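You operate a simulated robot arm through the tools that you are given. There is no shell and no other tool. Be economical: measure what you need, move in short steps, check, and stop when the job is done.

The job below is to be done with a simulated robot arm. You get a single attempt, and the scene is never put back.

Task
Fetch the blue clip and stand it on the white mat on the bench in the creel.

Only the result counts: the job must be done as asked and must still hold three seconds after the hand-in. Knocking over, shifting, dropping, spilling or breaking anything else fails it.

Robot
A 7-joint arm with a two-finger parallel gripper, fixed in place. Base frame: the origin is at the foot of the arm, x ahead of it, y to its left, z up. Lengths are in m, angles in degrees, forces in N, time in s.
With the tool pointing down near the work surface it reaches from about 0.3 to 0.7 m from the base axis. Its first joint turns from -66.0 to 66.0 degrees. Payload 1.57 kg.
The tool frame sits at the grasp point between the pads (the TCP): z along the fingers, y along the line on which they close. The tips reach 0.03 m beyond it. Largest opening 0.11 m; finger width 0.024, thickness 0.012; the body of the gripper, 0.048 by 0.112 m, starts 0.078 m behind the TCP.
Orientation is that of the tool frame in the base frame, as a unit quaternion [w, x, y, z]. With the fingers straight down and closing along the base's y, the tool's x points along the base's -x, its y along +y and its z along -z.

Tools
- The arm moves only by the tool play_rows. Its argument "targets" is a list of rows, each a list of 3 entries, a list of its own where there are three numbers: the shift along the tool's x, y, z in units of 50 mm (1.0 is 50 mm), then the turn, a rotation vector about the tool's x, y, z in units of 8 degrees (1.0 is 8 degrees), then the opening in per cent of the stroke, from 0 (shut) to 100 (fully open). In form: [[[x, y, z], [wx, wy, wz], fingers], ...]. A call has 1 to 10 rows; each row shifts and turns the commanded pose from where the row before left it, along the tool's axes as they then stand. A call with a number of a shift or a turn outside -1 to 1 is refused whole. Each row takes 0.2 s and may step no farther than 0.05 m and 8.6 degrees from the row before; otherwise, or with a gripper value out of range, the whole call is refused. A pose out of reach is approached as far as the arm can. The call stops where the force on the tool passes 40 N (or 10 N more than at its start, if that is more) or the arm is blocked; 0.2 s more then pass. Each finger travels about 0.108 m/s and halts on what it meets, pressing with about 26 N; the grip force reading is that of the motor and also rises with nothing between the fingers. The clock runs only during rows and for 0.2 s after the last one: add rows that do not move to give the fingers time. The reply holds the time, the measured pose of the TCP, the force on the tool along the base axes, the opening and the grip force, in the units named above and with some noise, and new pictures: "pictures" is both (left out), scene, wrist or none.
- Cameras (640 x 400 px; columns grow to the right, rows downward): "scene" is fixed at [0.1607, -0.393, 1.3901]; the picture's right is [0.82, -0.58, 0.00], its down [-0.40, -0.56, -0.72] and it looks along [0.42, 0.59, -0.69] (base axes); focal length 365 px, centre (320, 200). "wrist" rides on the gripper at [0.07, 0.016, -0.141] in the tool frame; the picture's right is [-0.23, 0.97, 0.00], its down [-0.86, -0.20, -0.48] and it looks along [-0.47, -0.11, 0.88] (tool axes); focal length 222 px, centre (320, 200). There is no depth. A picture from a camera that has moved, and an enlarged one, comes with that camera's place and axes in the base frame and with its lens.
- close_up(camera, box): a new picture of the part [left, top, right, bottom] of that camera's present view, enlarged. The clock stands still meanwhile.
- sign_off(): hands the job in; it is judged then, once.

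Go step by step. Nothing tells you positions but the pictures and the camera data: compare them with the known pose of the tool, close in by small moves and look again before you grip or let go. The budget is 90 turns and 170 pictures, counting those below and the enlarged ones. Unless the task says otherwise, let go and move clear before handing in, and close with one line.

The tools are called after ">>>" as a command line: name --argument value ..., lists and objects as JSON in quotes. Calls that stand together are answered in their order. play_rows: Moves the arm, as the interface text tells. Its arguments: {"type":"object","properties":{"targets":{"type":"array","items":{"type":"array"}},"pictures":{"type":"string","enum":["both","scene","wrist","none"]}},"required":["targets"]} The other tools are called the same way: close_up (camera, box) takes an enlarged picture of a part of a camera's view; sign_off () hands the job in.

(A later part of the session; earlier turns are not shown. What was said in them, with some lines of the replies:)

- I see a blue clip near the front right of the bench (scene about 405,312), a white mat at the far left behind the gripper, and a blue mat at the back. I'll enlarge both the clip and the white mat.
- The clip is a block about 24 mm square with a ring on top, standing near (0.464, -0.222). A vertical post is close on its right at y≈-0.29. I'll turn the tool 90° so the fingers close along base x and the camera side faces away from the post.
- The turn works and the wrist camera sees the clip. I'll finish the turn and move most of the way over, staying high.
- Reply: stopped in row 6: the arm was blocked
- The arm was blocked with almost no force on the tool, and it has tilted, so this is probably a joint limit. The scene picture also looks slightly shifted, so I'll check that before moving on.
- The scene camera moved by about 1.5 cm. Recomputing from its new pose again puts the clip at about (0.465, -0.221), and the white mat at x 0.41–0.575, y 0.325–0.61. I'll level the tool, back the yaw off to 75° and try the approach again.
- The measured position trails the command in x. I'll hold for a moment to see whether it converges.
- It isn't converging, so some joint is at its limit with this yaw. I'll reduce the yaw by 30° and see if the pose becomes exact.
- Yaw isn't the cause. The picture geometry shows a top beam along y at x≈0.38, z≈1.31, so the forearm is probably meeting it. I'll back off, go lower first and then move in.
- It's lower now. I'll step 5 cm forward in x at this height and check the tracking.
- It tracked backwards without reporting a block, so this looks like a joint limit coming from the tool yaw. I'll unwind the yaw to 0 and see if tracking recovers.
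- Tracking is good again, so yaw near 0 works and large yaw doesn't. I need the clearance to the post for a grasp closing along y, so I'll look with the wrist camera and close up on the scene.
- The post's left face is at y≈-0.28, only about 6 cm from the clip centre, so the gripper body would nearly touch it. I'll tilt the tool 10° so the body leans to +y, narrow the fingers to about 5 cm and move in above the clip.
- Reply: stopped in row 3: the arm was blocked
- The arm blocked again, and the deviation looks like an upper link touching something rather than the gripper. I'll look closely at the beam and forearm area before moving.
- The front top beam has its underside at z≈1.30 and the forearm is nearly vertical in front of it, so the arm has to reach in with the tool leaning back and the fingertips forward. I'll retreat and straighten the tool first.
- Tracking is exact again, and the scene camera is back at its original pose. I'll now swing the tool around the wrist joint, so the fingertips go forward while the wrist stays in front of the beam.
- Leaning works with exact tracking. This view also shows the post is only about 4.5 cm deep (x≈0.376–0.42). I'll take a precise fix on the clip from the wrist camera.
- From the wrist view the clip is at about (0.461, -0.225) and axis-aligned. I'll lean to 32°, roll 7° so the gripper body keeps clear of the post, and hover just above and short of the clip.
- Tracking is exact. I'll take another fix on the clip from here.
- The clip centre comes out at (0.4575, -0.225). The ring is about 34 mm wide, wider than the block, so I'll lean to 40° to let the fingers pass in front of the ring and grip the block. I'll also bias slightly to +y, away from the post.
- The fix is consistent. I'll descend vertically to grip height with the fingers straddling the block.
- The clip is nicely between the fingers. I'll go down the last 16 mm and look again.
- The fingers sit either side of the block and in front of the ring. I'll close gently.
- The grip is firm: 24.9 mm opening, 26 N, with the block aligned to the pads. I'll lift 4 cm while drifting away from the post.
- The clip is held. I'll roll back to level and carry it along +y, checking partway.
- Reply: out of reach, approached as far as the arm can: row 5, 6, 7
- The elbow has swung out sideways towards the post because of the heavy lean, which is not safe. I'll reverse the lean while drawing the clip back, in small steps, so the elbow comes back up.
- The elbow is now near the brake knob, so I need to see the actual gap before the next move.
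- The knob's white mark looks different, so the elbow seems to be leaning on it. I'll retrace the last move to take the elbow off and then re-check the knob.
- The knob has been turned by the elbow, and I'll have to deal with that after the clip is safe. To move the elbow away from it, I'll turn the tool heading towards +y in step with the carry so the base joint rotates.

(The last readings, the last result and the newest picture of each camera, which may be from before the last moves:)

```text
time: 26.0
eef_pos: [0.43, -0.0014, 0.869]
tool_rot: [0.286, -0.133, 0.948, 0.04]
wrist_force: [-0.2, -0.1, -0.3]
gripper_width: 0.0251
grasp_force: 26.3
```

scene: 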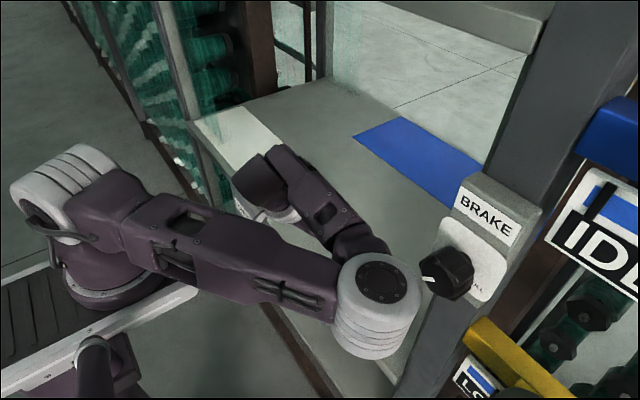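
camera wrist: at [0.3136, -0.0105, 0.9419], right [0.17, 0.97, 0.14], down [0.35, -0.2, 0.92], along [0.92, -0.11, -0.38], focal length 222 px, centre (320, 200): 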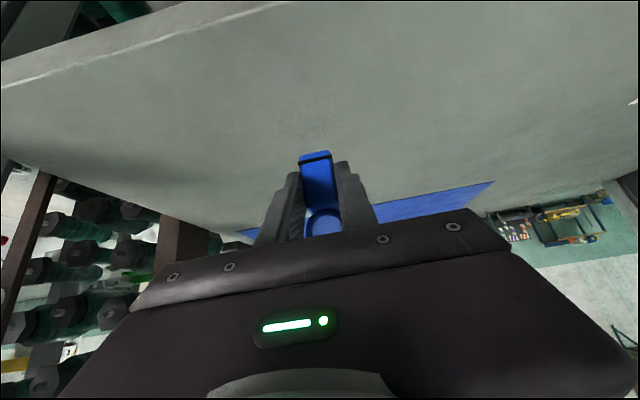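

That raised the elbow towards the knob, so I'll undo it and retrace the original carry path back to the right. On that path the elbow stayed up and clear.

>>> play_rows --targets '[[[0, -0.3, 0], [0.55, 0, 0.83], 0], [[0, -0.3, 0], [0.55, 0, 0.83], 0], [[-0.25, 0.05, 0.32], [0, -0.8, 0], 0], [[0, 0, 0], [0, 0, 0], 0]]' --pictures "scene"

```text
time: 27.0
eef_pos: [0.4573, -0.0277, 0.861]
tool_rot: [0.343, 0.0, 0.939, -0.001]
wrist_force: [-1.0, -0.3, -0.2]
gripper_width: 0.0251
grasp_force: 25.7
```

scene: 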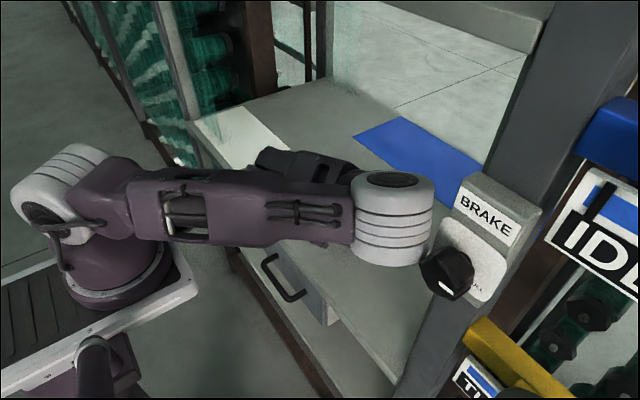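

The IK doesn't retrace: the elbow has come up beside the knob and turned it further. I'll carry on raising the elbow past the knob by moving back towards -y in short steps.

>>> play_rows --targets '[[[-0.0, -0.5, -0.2], [0, 0, 0], 0], [[0, -0.5, -0.2], [0, 0, 0], 0], [[0, 0, 0], [0, 0, 0], 0]]' --pictures "scene"

```text
time: 27.8
eef_pos: [0.4533, -0.0433, 0.8652]
tool_rot: [0.341, -0.001, 0.94, -0.001]
wrist_force: [0.5, 0.0, -0.9]
gripper_width: 0.0253
grasp_force: 26.5
out of reach, approached as far as the arm can: row 1, 2
```

scene: 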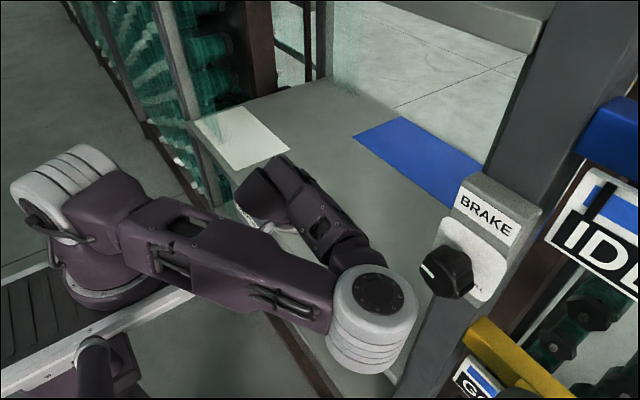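

The elbow dropped again and the knob's mark looks close to its original angle. I'll check it.

>>> close_up --camera "scene" --box '[380, 215, 540, 315]'

```text
4.00 times, centred on (460, 265) of scene
camera zoom: at [0.1607, -0.393, 1.3901], right [0.82, -0.58, 0.0], down [-0.4, -0.56, -0.72], along [0.42, 0.59, -0.69], focal length 1460 px, centre (-240, -60)
```

zoom: 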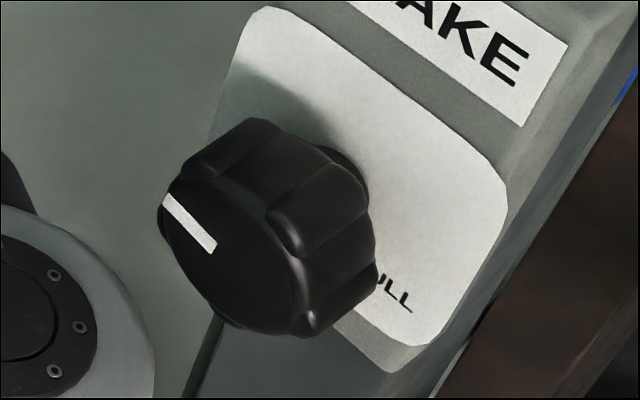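

The knob is back to within a few degrees of its original mark. From here I'll move towards +y with longer steps while turning the heading, so the forearm pulls the elbow away from the post.

>>> play_rows --targets '[[[0, 0.8, 0], [0, 0, 0], 0], [[0, 0.8, 0], [-0.5, 0, -0.6], 0], [[0, 0.8, 0], [-0.5, 0, -0.6], 0], [[0, 0, 0], [0, 0, 0], 0]]' --pictures "scene"

```text
time: 28.8
eef_pos: [0.4514, 0.0531, 0.8651]
tool_rot: [0.338, -0.104, 0.935, 0.038]
wrist_force: [-0.1, -0.7, 0.4]
gripper_width: 0.025
grasp_force: 26.5
out of reach, approached as far as the arm can: row 1
```

scene: 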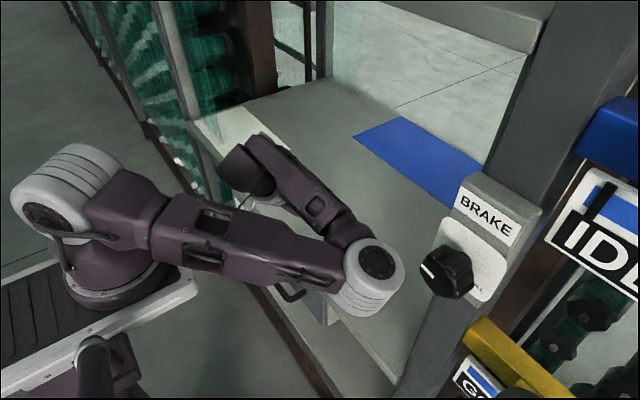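

That works: the elbow moved left and the knob is untouched. I'll continue in the same way.

>>> play_rows --targets '[[[-0.14, 0.78, 0.11], [-0.4, 0, -0.5], 0], [[-0.17, 0.77, 0.14], [-0.4, 0, -0.5], 0], [[-0.2, 0.76, 0.17], [-0.4, 0, -0.5], 0], [[0, 0, 0], [0, 0, 0], 0]]' --pictures "scene"

```text
time: 29.8
eef_pos: [0.4469, 0.1767, 0.8622]
tool_rot: [0.332, -0.228, 0.912, 0.079]
wrist_force: [0.5, -0.2, -0.8]
gripper_width: 0.0253
grasp_force: 25.9
```

scene: 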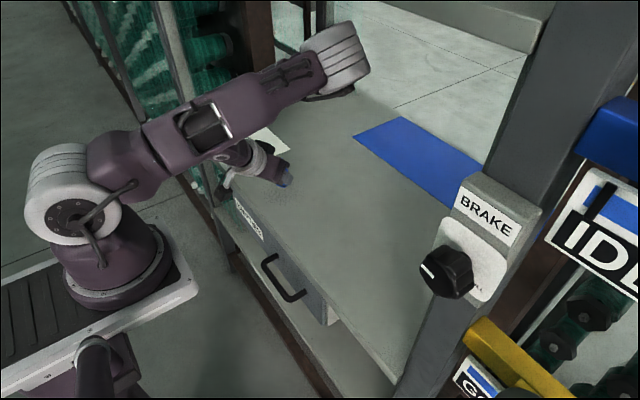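

The elbow is up and well clear now. I'll continue towards the white mat with the orientation fixed.

>>> play_rows --targets '[[[-0.354, 0.72, 0.246], [0, 0, 0], 0], [[-0.354, 0.72, 0.246], [0, 0, 0], 0], [[-0.354, 0.72, 0.246], [0, 0, 0], 0], [[0, 0, 0], [0, 0, 0], 0]]' --pictures "both"

```text
time: 30.8
eef_pos: [0.4475, 0.3008, 0.8565]
tool_rot: [0.32, -0.229, 0.916, 0.077]
wrist_force: [0.1, 0.0, -0.5]
gripper_width: 0.025
grasp_force: 26.0
camera wrist: at [0.314, 0.2502, 0.9243], right [-0.3, 0.94, 0.14], down [0.42, 0.0, 0.91], along [0.86, 0.33, -0.4], focal length 222 px, centre (320, 200)
```

scene: 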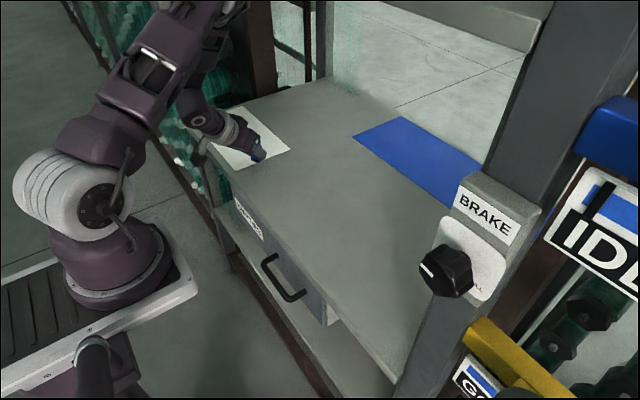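
wrist: 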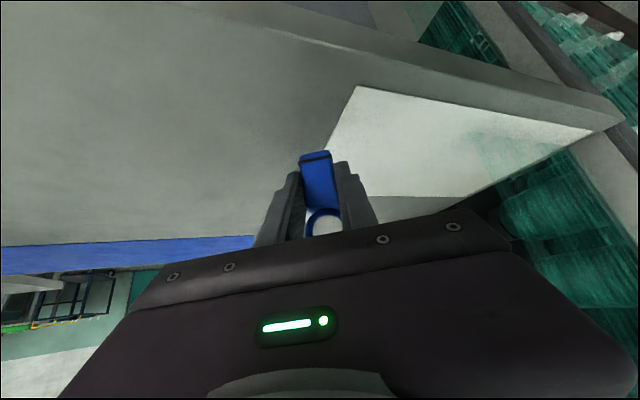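

I'm at the mat's edge and need about 7 cm more in y to be well inside it.

>>> play_rows --targets '[[[-0.315, 0.62, 0.135], [0, 0, 0], 0], [[-0.315, 0.62, 0.135], [0, 0, 0], 0], [[0, 0, 0], [0, 0, 0], 0], [[0, 0, 0], [0, 0, 0], 0]]' --pictures "both"

```text
time: 31.8
eef_pos: [0.4555, 0.3726, 0.8768]
tool_rot: [0.332, -0.227, 0.912, 0.078]
wrist_force: [0.3, -0.1, -1.6]
gripper_width: 0.0249
grasp_force: 25.8
camera wrist: at [0.3205, 0.3214, 0.9413], right [-0.3, 0.94, 0.14], down [0.4, -0.01, 0.92], along [0.87, 0.33, -0.37], focal length 222 px, centre (320, 200)
```

scene: 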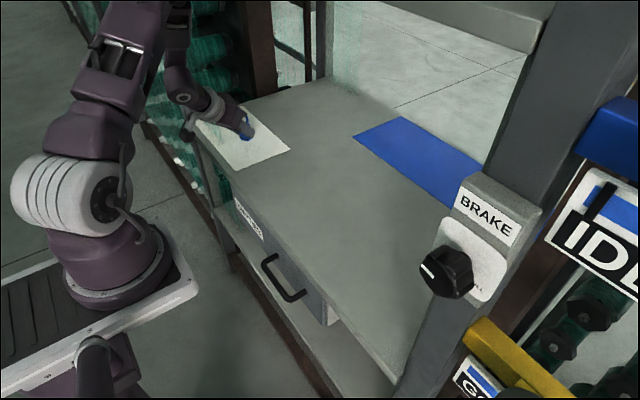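
wrist: 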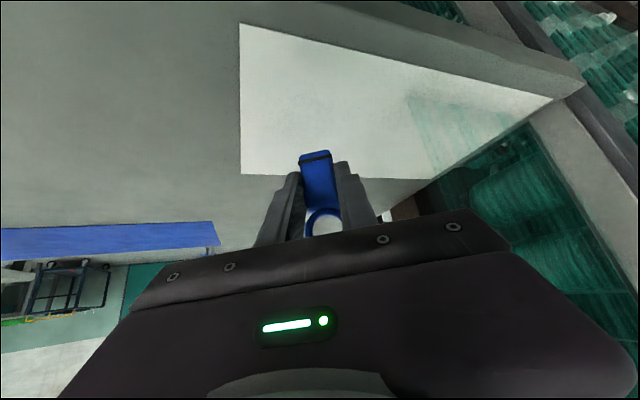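

Tracking is exact and the clip hangs over the mat at about (0.467, 0.379), well inside its edges. I'll lower it most of the way and look at its attitude.

>>> play_rows --targets '[[[0.18, 0, 0.215], [0, 0, 0], 0], [[0.18, 0, 0.215], [0, 0, 0], 0], [[0, 0, 0], [0, 0, 0], 0]]' --pictures "none"

>>> close_up --camera "wrist" --box '[200, 60, 440, 210]'

>>> close_up --camera "scene" --box '[176, 80, 304, 160]'

```text
time: 32.6
eef_pos: [0.4552, 0.3714, 0.8508]
tool_rot: [0.332, -0.227, 0.912, 0.079]
wrist_force: [-0.1, 0.3, -1.1]
gripper_width: 0.025
grasp_force: 25.6
```

```text
2.67 times, centred on (320, 135) of wrist
camera zoom: at [0.3208, 0.3206, 0.9142], right [-0.3, 0.94, 0.14], down [0.4, -0.01, 0.92], along [0.87, 0.33, -0.37], focal length 592 px, centre (320, 373)
```

zoom: 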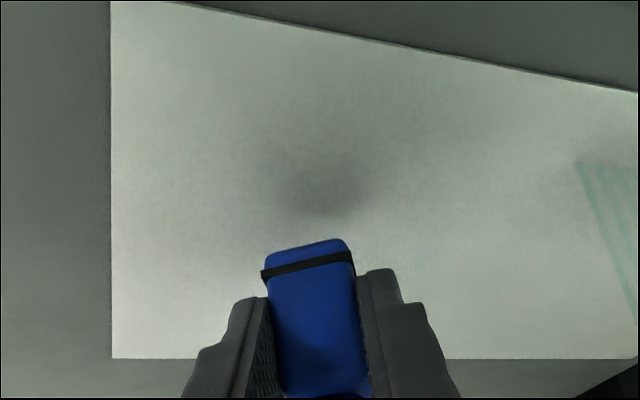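

```text
5.00 times, centred on (240, 120) of scene
camera zoom: at [0.1607, -0.393, 1.3901], right [0.82, -0.58, 0.0], down [-0.4, -0.56, -0.72], along [0.42, 0.59, -0.69], focal length 1825 px, centre (720, 600)
```

zoom: 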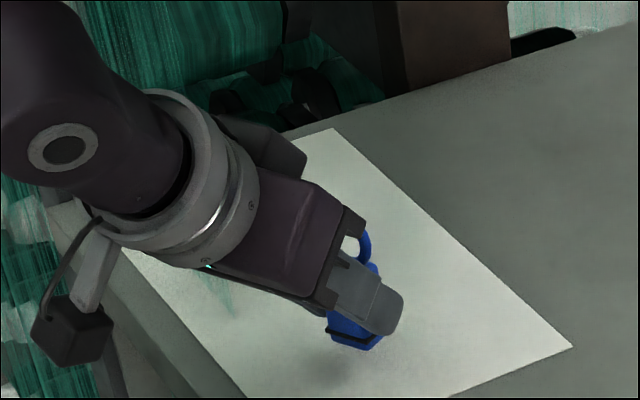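

The clip hangs essentially level over the mat. I'll lower it in 2 mm steps and watch the force.

>>> play_rows --targets '[[[0.026, 0, 0.031], [0, 0, 0], 0], [[0.026, 0, 0.031], [0, 0, 0], 0], [[0.026, 0, 0.031], [0, 0, 0], 0], [[0.026, 0, 0.031], [0, 0, 0], 0], [[0, 0, 0], [0, 0, 0], 0]]' --pictures "none"

>>> close_up --camera "wrist" --box '[240, 100, 400, 200]'

```text
time: 33.8
eef_pos: [0.4566, 0.3721, 0.842]
tool_rot: [0.332, -0.228, 0.912, 0.079]
wrist_force: [-0.1, 1.3, 0.0]
gripper_width: 0.025
grasp_force: 25.6
```

```text
4.00 times, centred on (320, 150) of wrist
camera zoom: at [0.321, 0.3197, 0.9058], right [-0.3, 0.94, 0.14], down [0.4, -0.01, 0.92], along [0.87, 0.33, -0.37], focal length 888 px, centre (320, 400)
```

zoom: 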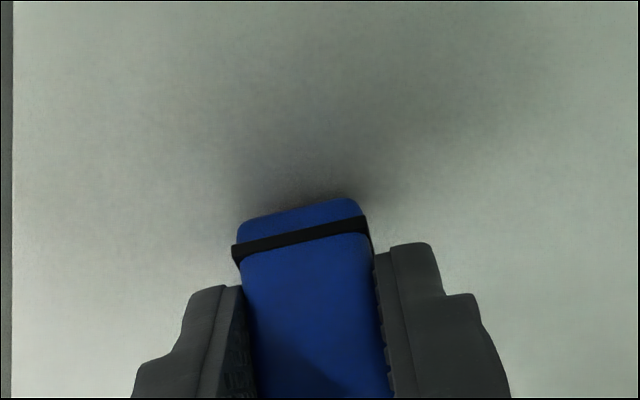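

It's almost touching, and level to within about 2°. I'll take a few more 1–1.5 mm steps until contact.

>>> play_rows --targets '[[[0.018, 0, 0.022], [0, 0, 0], 0], [[0.018, 0, 0.022], [0, 0, 0], 0], [[0, 0, 0], [0, 0, 0], 0]]' --pictures "none"

>>> close_up --camera "wrist" --box '[240, 100, 400, 200]'

```text
time: 34.6
eef_pos: [0.4543, 0.3714, 0.8408]
tool_rot: [0.331, -0.229, 0.912, 0.08]
wrist_force: [-0.3, 1.0, -0.7]
gripper_width: 0.0251
grasp_force: 26.3
```

```text
4.00 times, centred on (320, 150) of wrist
camera zoom: at [0.3207, 0.3194, 0.9031], right [-0.3, 0.94, 0.14], down [0.4, -0.01, 0.92], along [0.87, 0.33, -0.37], focal length 888 px, centre (320, 400)
```

zoom: 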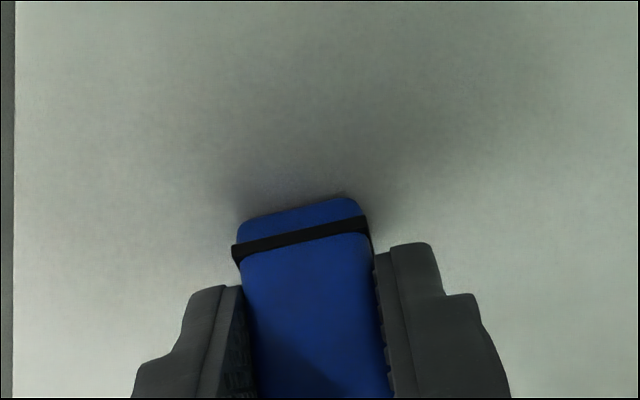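

>>> play_rows --targets '[[[0.018, 0, 0.022], [0, 0, 0], 0], [[0, 0, 0], [0, 0, 0], 0]]' --pictures "none"

```text
time: 35.2
eef_pos: [0.456, 0.3707, 0.8385]
tool_rot: [0.332, -0.227, 0.912, 0.078]
wrist_force: [0.2, -1.2, 2.3]
gripper_width: 0.0249
grasp_force: 25.7
```

I feel the first hint of contact, so one more small step down.

>>> play_rows --targets '[[[0.016, 0, 0.019], [0, 0, 0], 0], [[0, 0, 0], [0, 0, 0], 0]]' --pictures "none"

>>> close_up --camera "wrist" --box '[240, 100, 400, 200]'

```text
time: 35.8
eef_pos: [0.4564, 0.3718, 0.8391]
tool_rot: [0.333, -0.228, 0.912, 0.08]
wrist_force: [-1.3, -2.2, 14.5]
gripper_width: 0.025
grasp_force: 26.2
```

```text
4.00 times, centred on (320, 150) of wrist
camera zoom: at [0.3215, 0.3197, 0.901], right [-0.3, 0.94, 0.14], down [0.4, -0.01, 0.92], along [0.87, 0.33, -0.37], focal length 888 px, centre (320, 400)
```

zoom: 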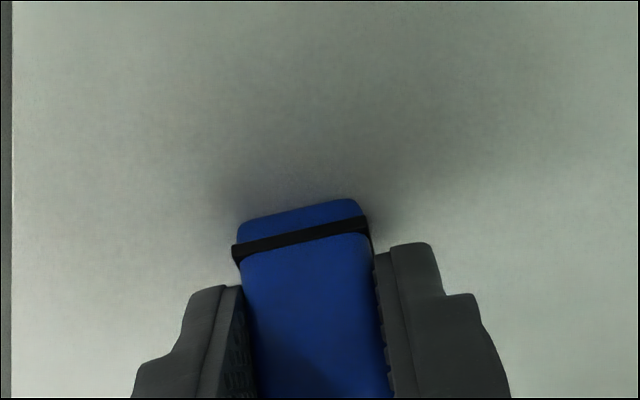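

The contact is firm (14 N). I'll ease up half a millimetre and open slowly.

>>> play_rows --targets '[[[-0.007, 0, -0.008], [0, 0, 0], 0], [[0, 0, 0], [0, 0, 0], 24], [[0, 0, 0], [0, 0, 0], 27], [[0, 0, 0], [0, 0, 0], 31], [[0, 0, 0], [0, 0, 0], 38], [[0, 0, 0], [0, 0, 0], 46], [[0, 0, 0], [0, 0, 0], 46]]' --pictures "none"

>>> close_up --camera "wrist" --box '[200, 60, 440, 210]'

>>> close_up --camera "scene" --box '[176, 80, 304, 160]'

```text
time: 37.4
eef_pos: [0.4553, 0.3717, 0.8389]
tool_rot: [0.332, -0.229, 0.912, 0.08]
wrist_force: [0.7, 0.6, 0.4]
gripper_width: 0.0507
grasp_force: 0.0
```

```text
2.67 times, centred on (320, 135) of wrist
camera zoom: at [0.321, 0.3191, 0.9013], right [-0.3, 0.94, 0.14], down [0.4, -0.01, 0.92], along [0.87, 0.33, -0.37], focal length 592 px, centre (320, 373)
```

zoom: 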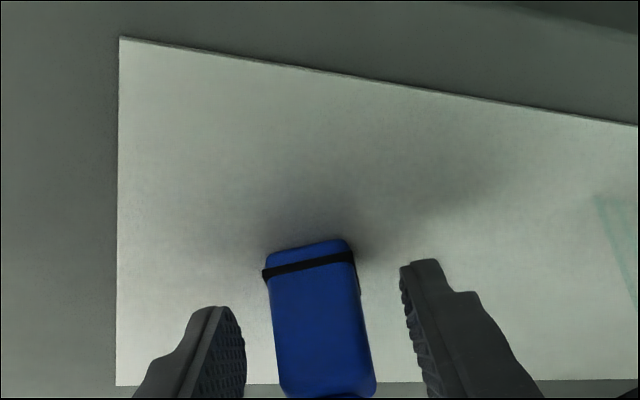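

```text
5.00 times, centred on (240, 120) of scene
camera zoom: at [0.1607, -0.393, 1.3901], right [0.82, -0.58, 0.0], down [-0.4, -0.56, -0.72], along [0.42, 0.59, -0.69], focal length 1825 px, centre (720, 600)
```

zoom: 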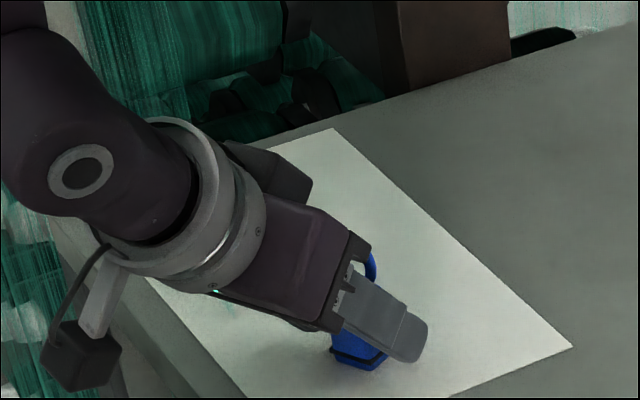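

The clip is released and standing on the mat. I'll back out straight along the finger axis.

>>> play_rows --targets '[[[0, 0, -0.3], [0, 0, 0], 46], [[0, 0, -0.4], [0, 0, 0], 46], [[0, 0, -0.5], [0, 0, 0], 46], [[0, 0, -0.5], [0, 0, 0], 46], [[0, 0, 0], [0, 0, 0], 46]]' --pictures "both"

>>> close_up --camera "scene" --box '[176, 80, 304, 160]'

>>> close_up --camera "scene" --box '[380, 215, 540, 315]'

```text
time: 38.6
eef_pos: [0.4058, 0.3468, 0.9017]
tool_rot: [0.332, -0.227, 0.912, 0.079]
wrist_force: [-0.8, 0.5, -0.2]
gripper_width: 0.0507
grasp_force: 0.1
camera wrist: at [0.2718, 0.2943, 0.9656], right [-0.3, 0.94, 0.14], down [0.4, -0.01, 0.92], along [0.87, 0.33, -0.37], focal length 222 px, centre (320, 200)
```

scene: 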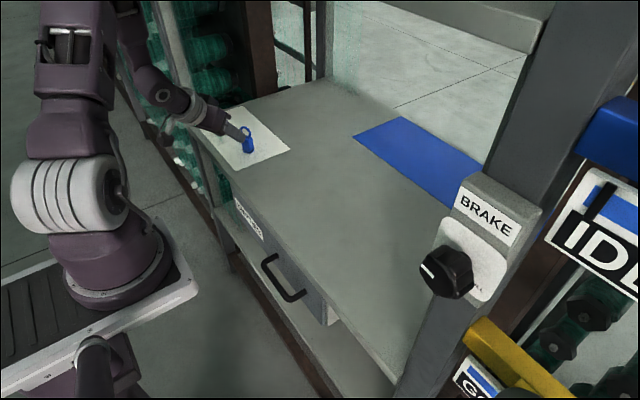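
wrist: 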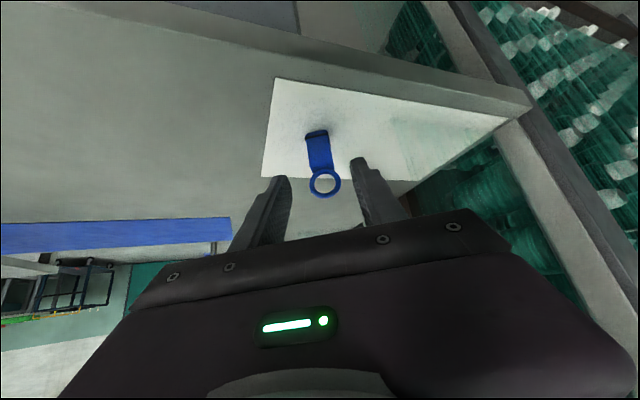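

```text
5.00 times, centred on (240, 120) of scene
camera zoom: at [0.1607, -0.393, 1.3901], right [0.82, -0.58, 0.0], down [-0.4, -0.56, -0.72], along [0.42, 0.59, -0.69], focal length 1825 px, centre (720, 600)
```

zoom: 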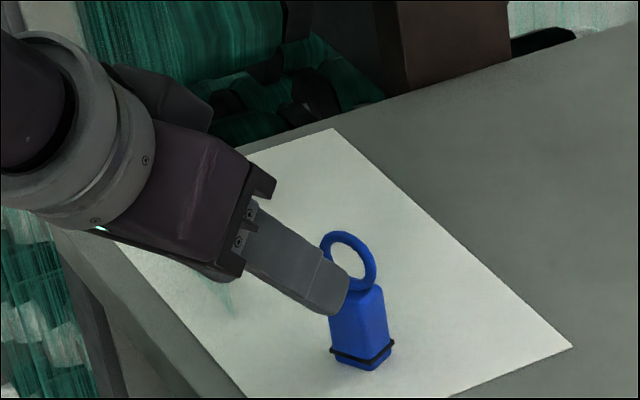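

```text
4.00 times, centred on (460, 265) of scene
camera zoom: at [0.1607, -0.393, 1.3901], right [0.82, -0.58, 0.0], down [-0.4, -0.56, -0.72], along [0.42, 0.59, -0.69], focal length 1460 px, centre (-240, -60)
```

zoom: 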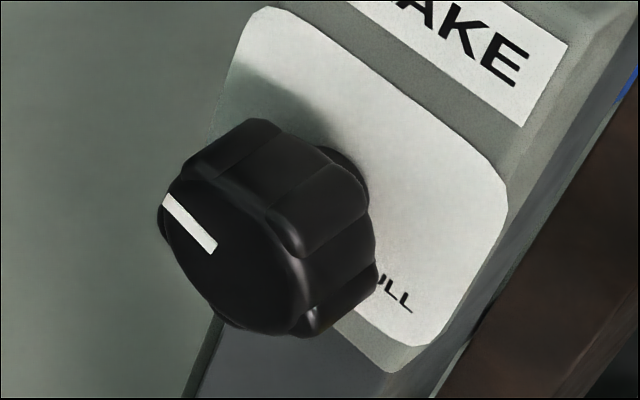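

The clip stands upright on the mat. I'll back off a bit more and compare the knob with its earlier view using the same crop.

>>> play_rows --targets '[[[0, 0, -0.5], [0, 0, 0], 46], [[0, 0, -0.5], [0, 0, 0], 46], [[0, 0, 0], [0, 0, 0], 46]]' --pictures "scene"

>>> close_up --camera "scene" --box '[320, 240, 480, 340]'

>>> close_up --camera "scene" --box '[320, 220, 480, 320]'

>>> close_up --camera "scene" --box '[176, 80, 304, 160]'

```text
time: 39.4
eef_pos: [0.3771, 0.3313, 0.9416]
tool_rot: [0.331, -0.228, 0.912, 0.08]
wrist_force: [0.2, 0.7, 1.2]
gripper_width: 0.0504
grasp_force: 0.0
```

scene: 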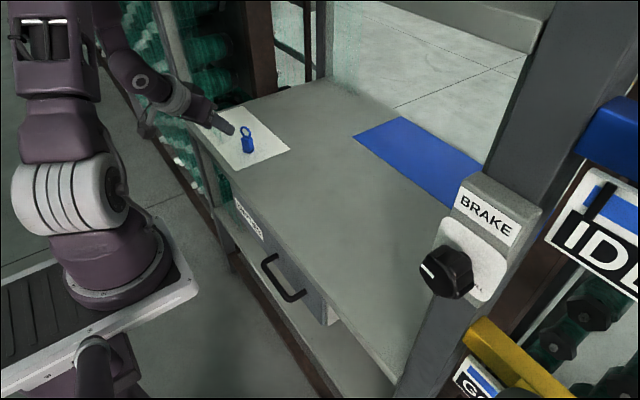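

```text
4.00 times, centred on (400, 290) of scene
camera zoom: at [0.1607, -0.393, 1.3901], right [0.82, -0.58, 0.0], down [-0.4, -0.56, -0.72], along [0.42, 0.59, -0.69], focal length 1460 px, centre (0, -160)
```

zoom: 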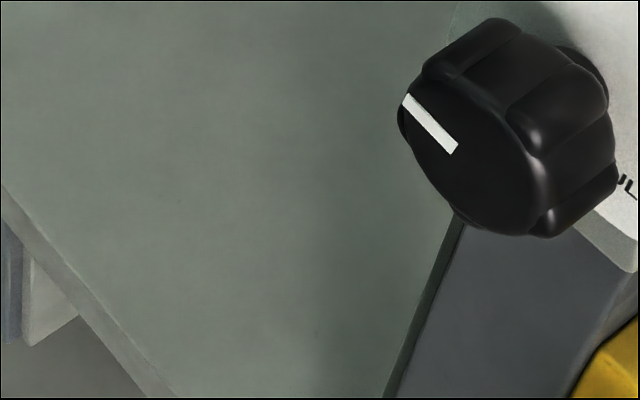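

```text
4.00 times, centred on (400, 270) of scene
camera zoom: at [0.1607, -0.393, 1.3901], right [0.82, -0.58, 0.0], down [-0.4, -0.56, -0.72], along [0.42, 0.59, -0.69], focal length 1460 px, centre (0, -80)
```

zoom: 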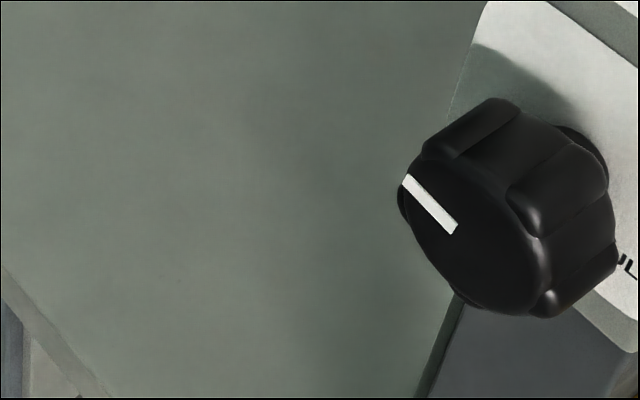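

```text
5.00 times, centred on (240, 120) of scene
camera zoom: at [0.1607, -0.393, 1.3901], right [0.82, -0.58, 0.0], down [-0.4, -0.56, -0.72], along [0.42, 0.59, -0.69], focal length 1825 px, centre (720, 600)
```

zoom: 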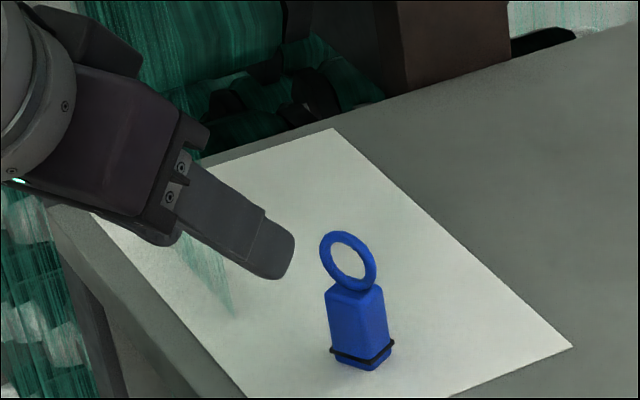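

The clip stands upright and well inside the white mat, and the arm is clear. The brake knob still sits about 5° off its original mark. Nudging it back with an elbow this unpredictable would risk more than it fixes, so I'm handing in.

>>> sign_off

```text
The job is handed in.
```

The blue clip is standing upright on the white mat, released, with the arm clear. However, the arm's elbow turned the brake knob during the carry, and it still sits about 5° off its original mark, which may count as shifting something else.
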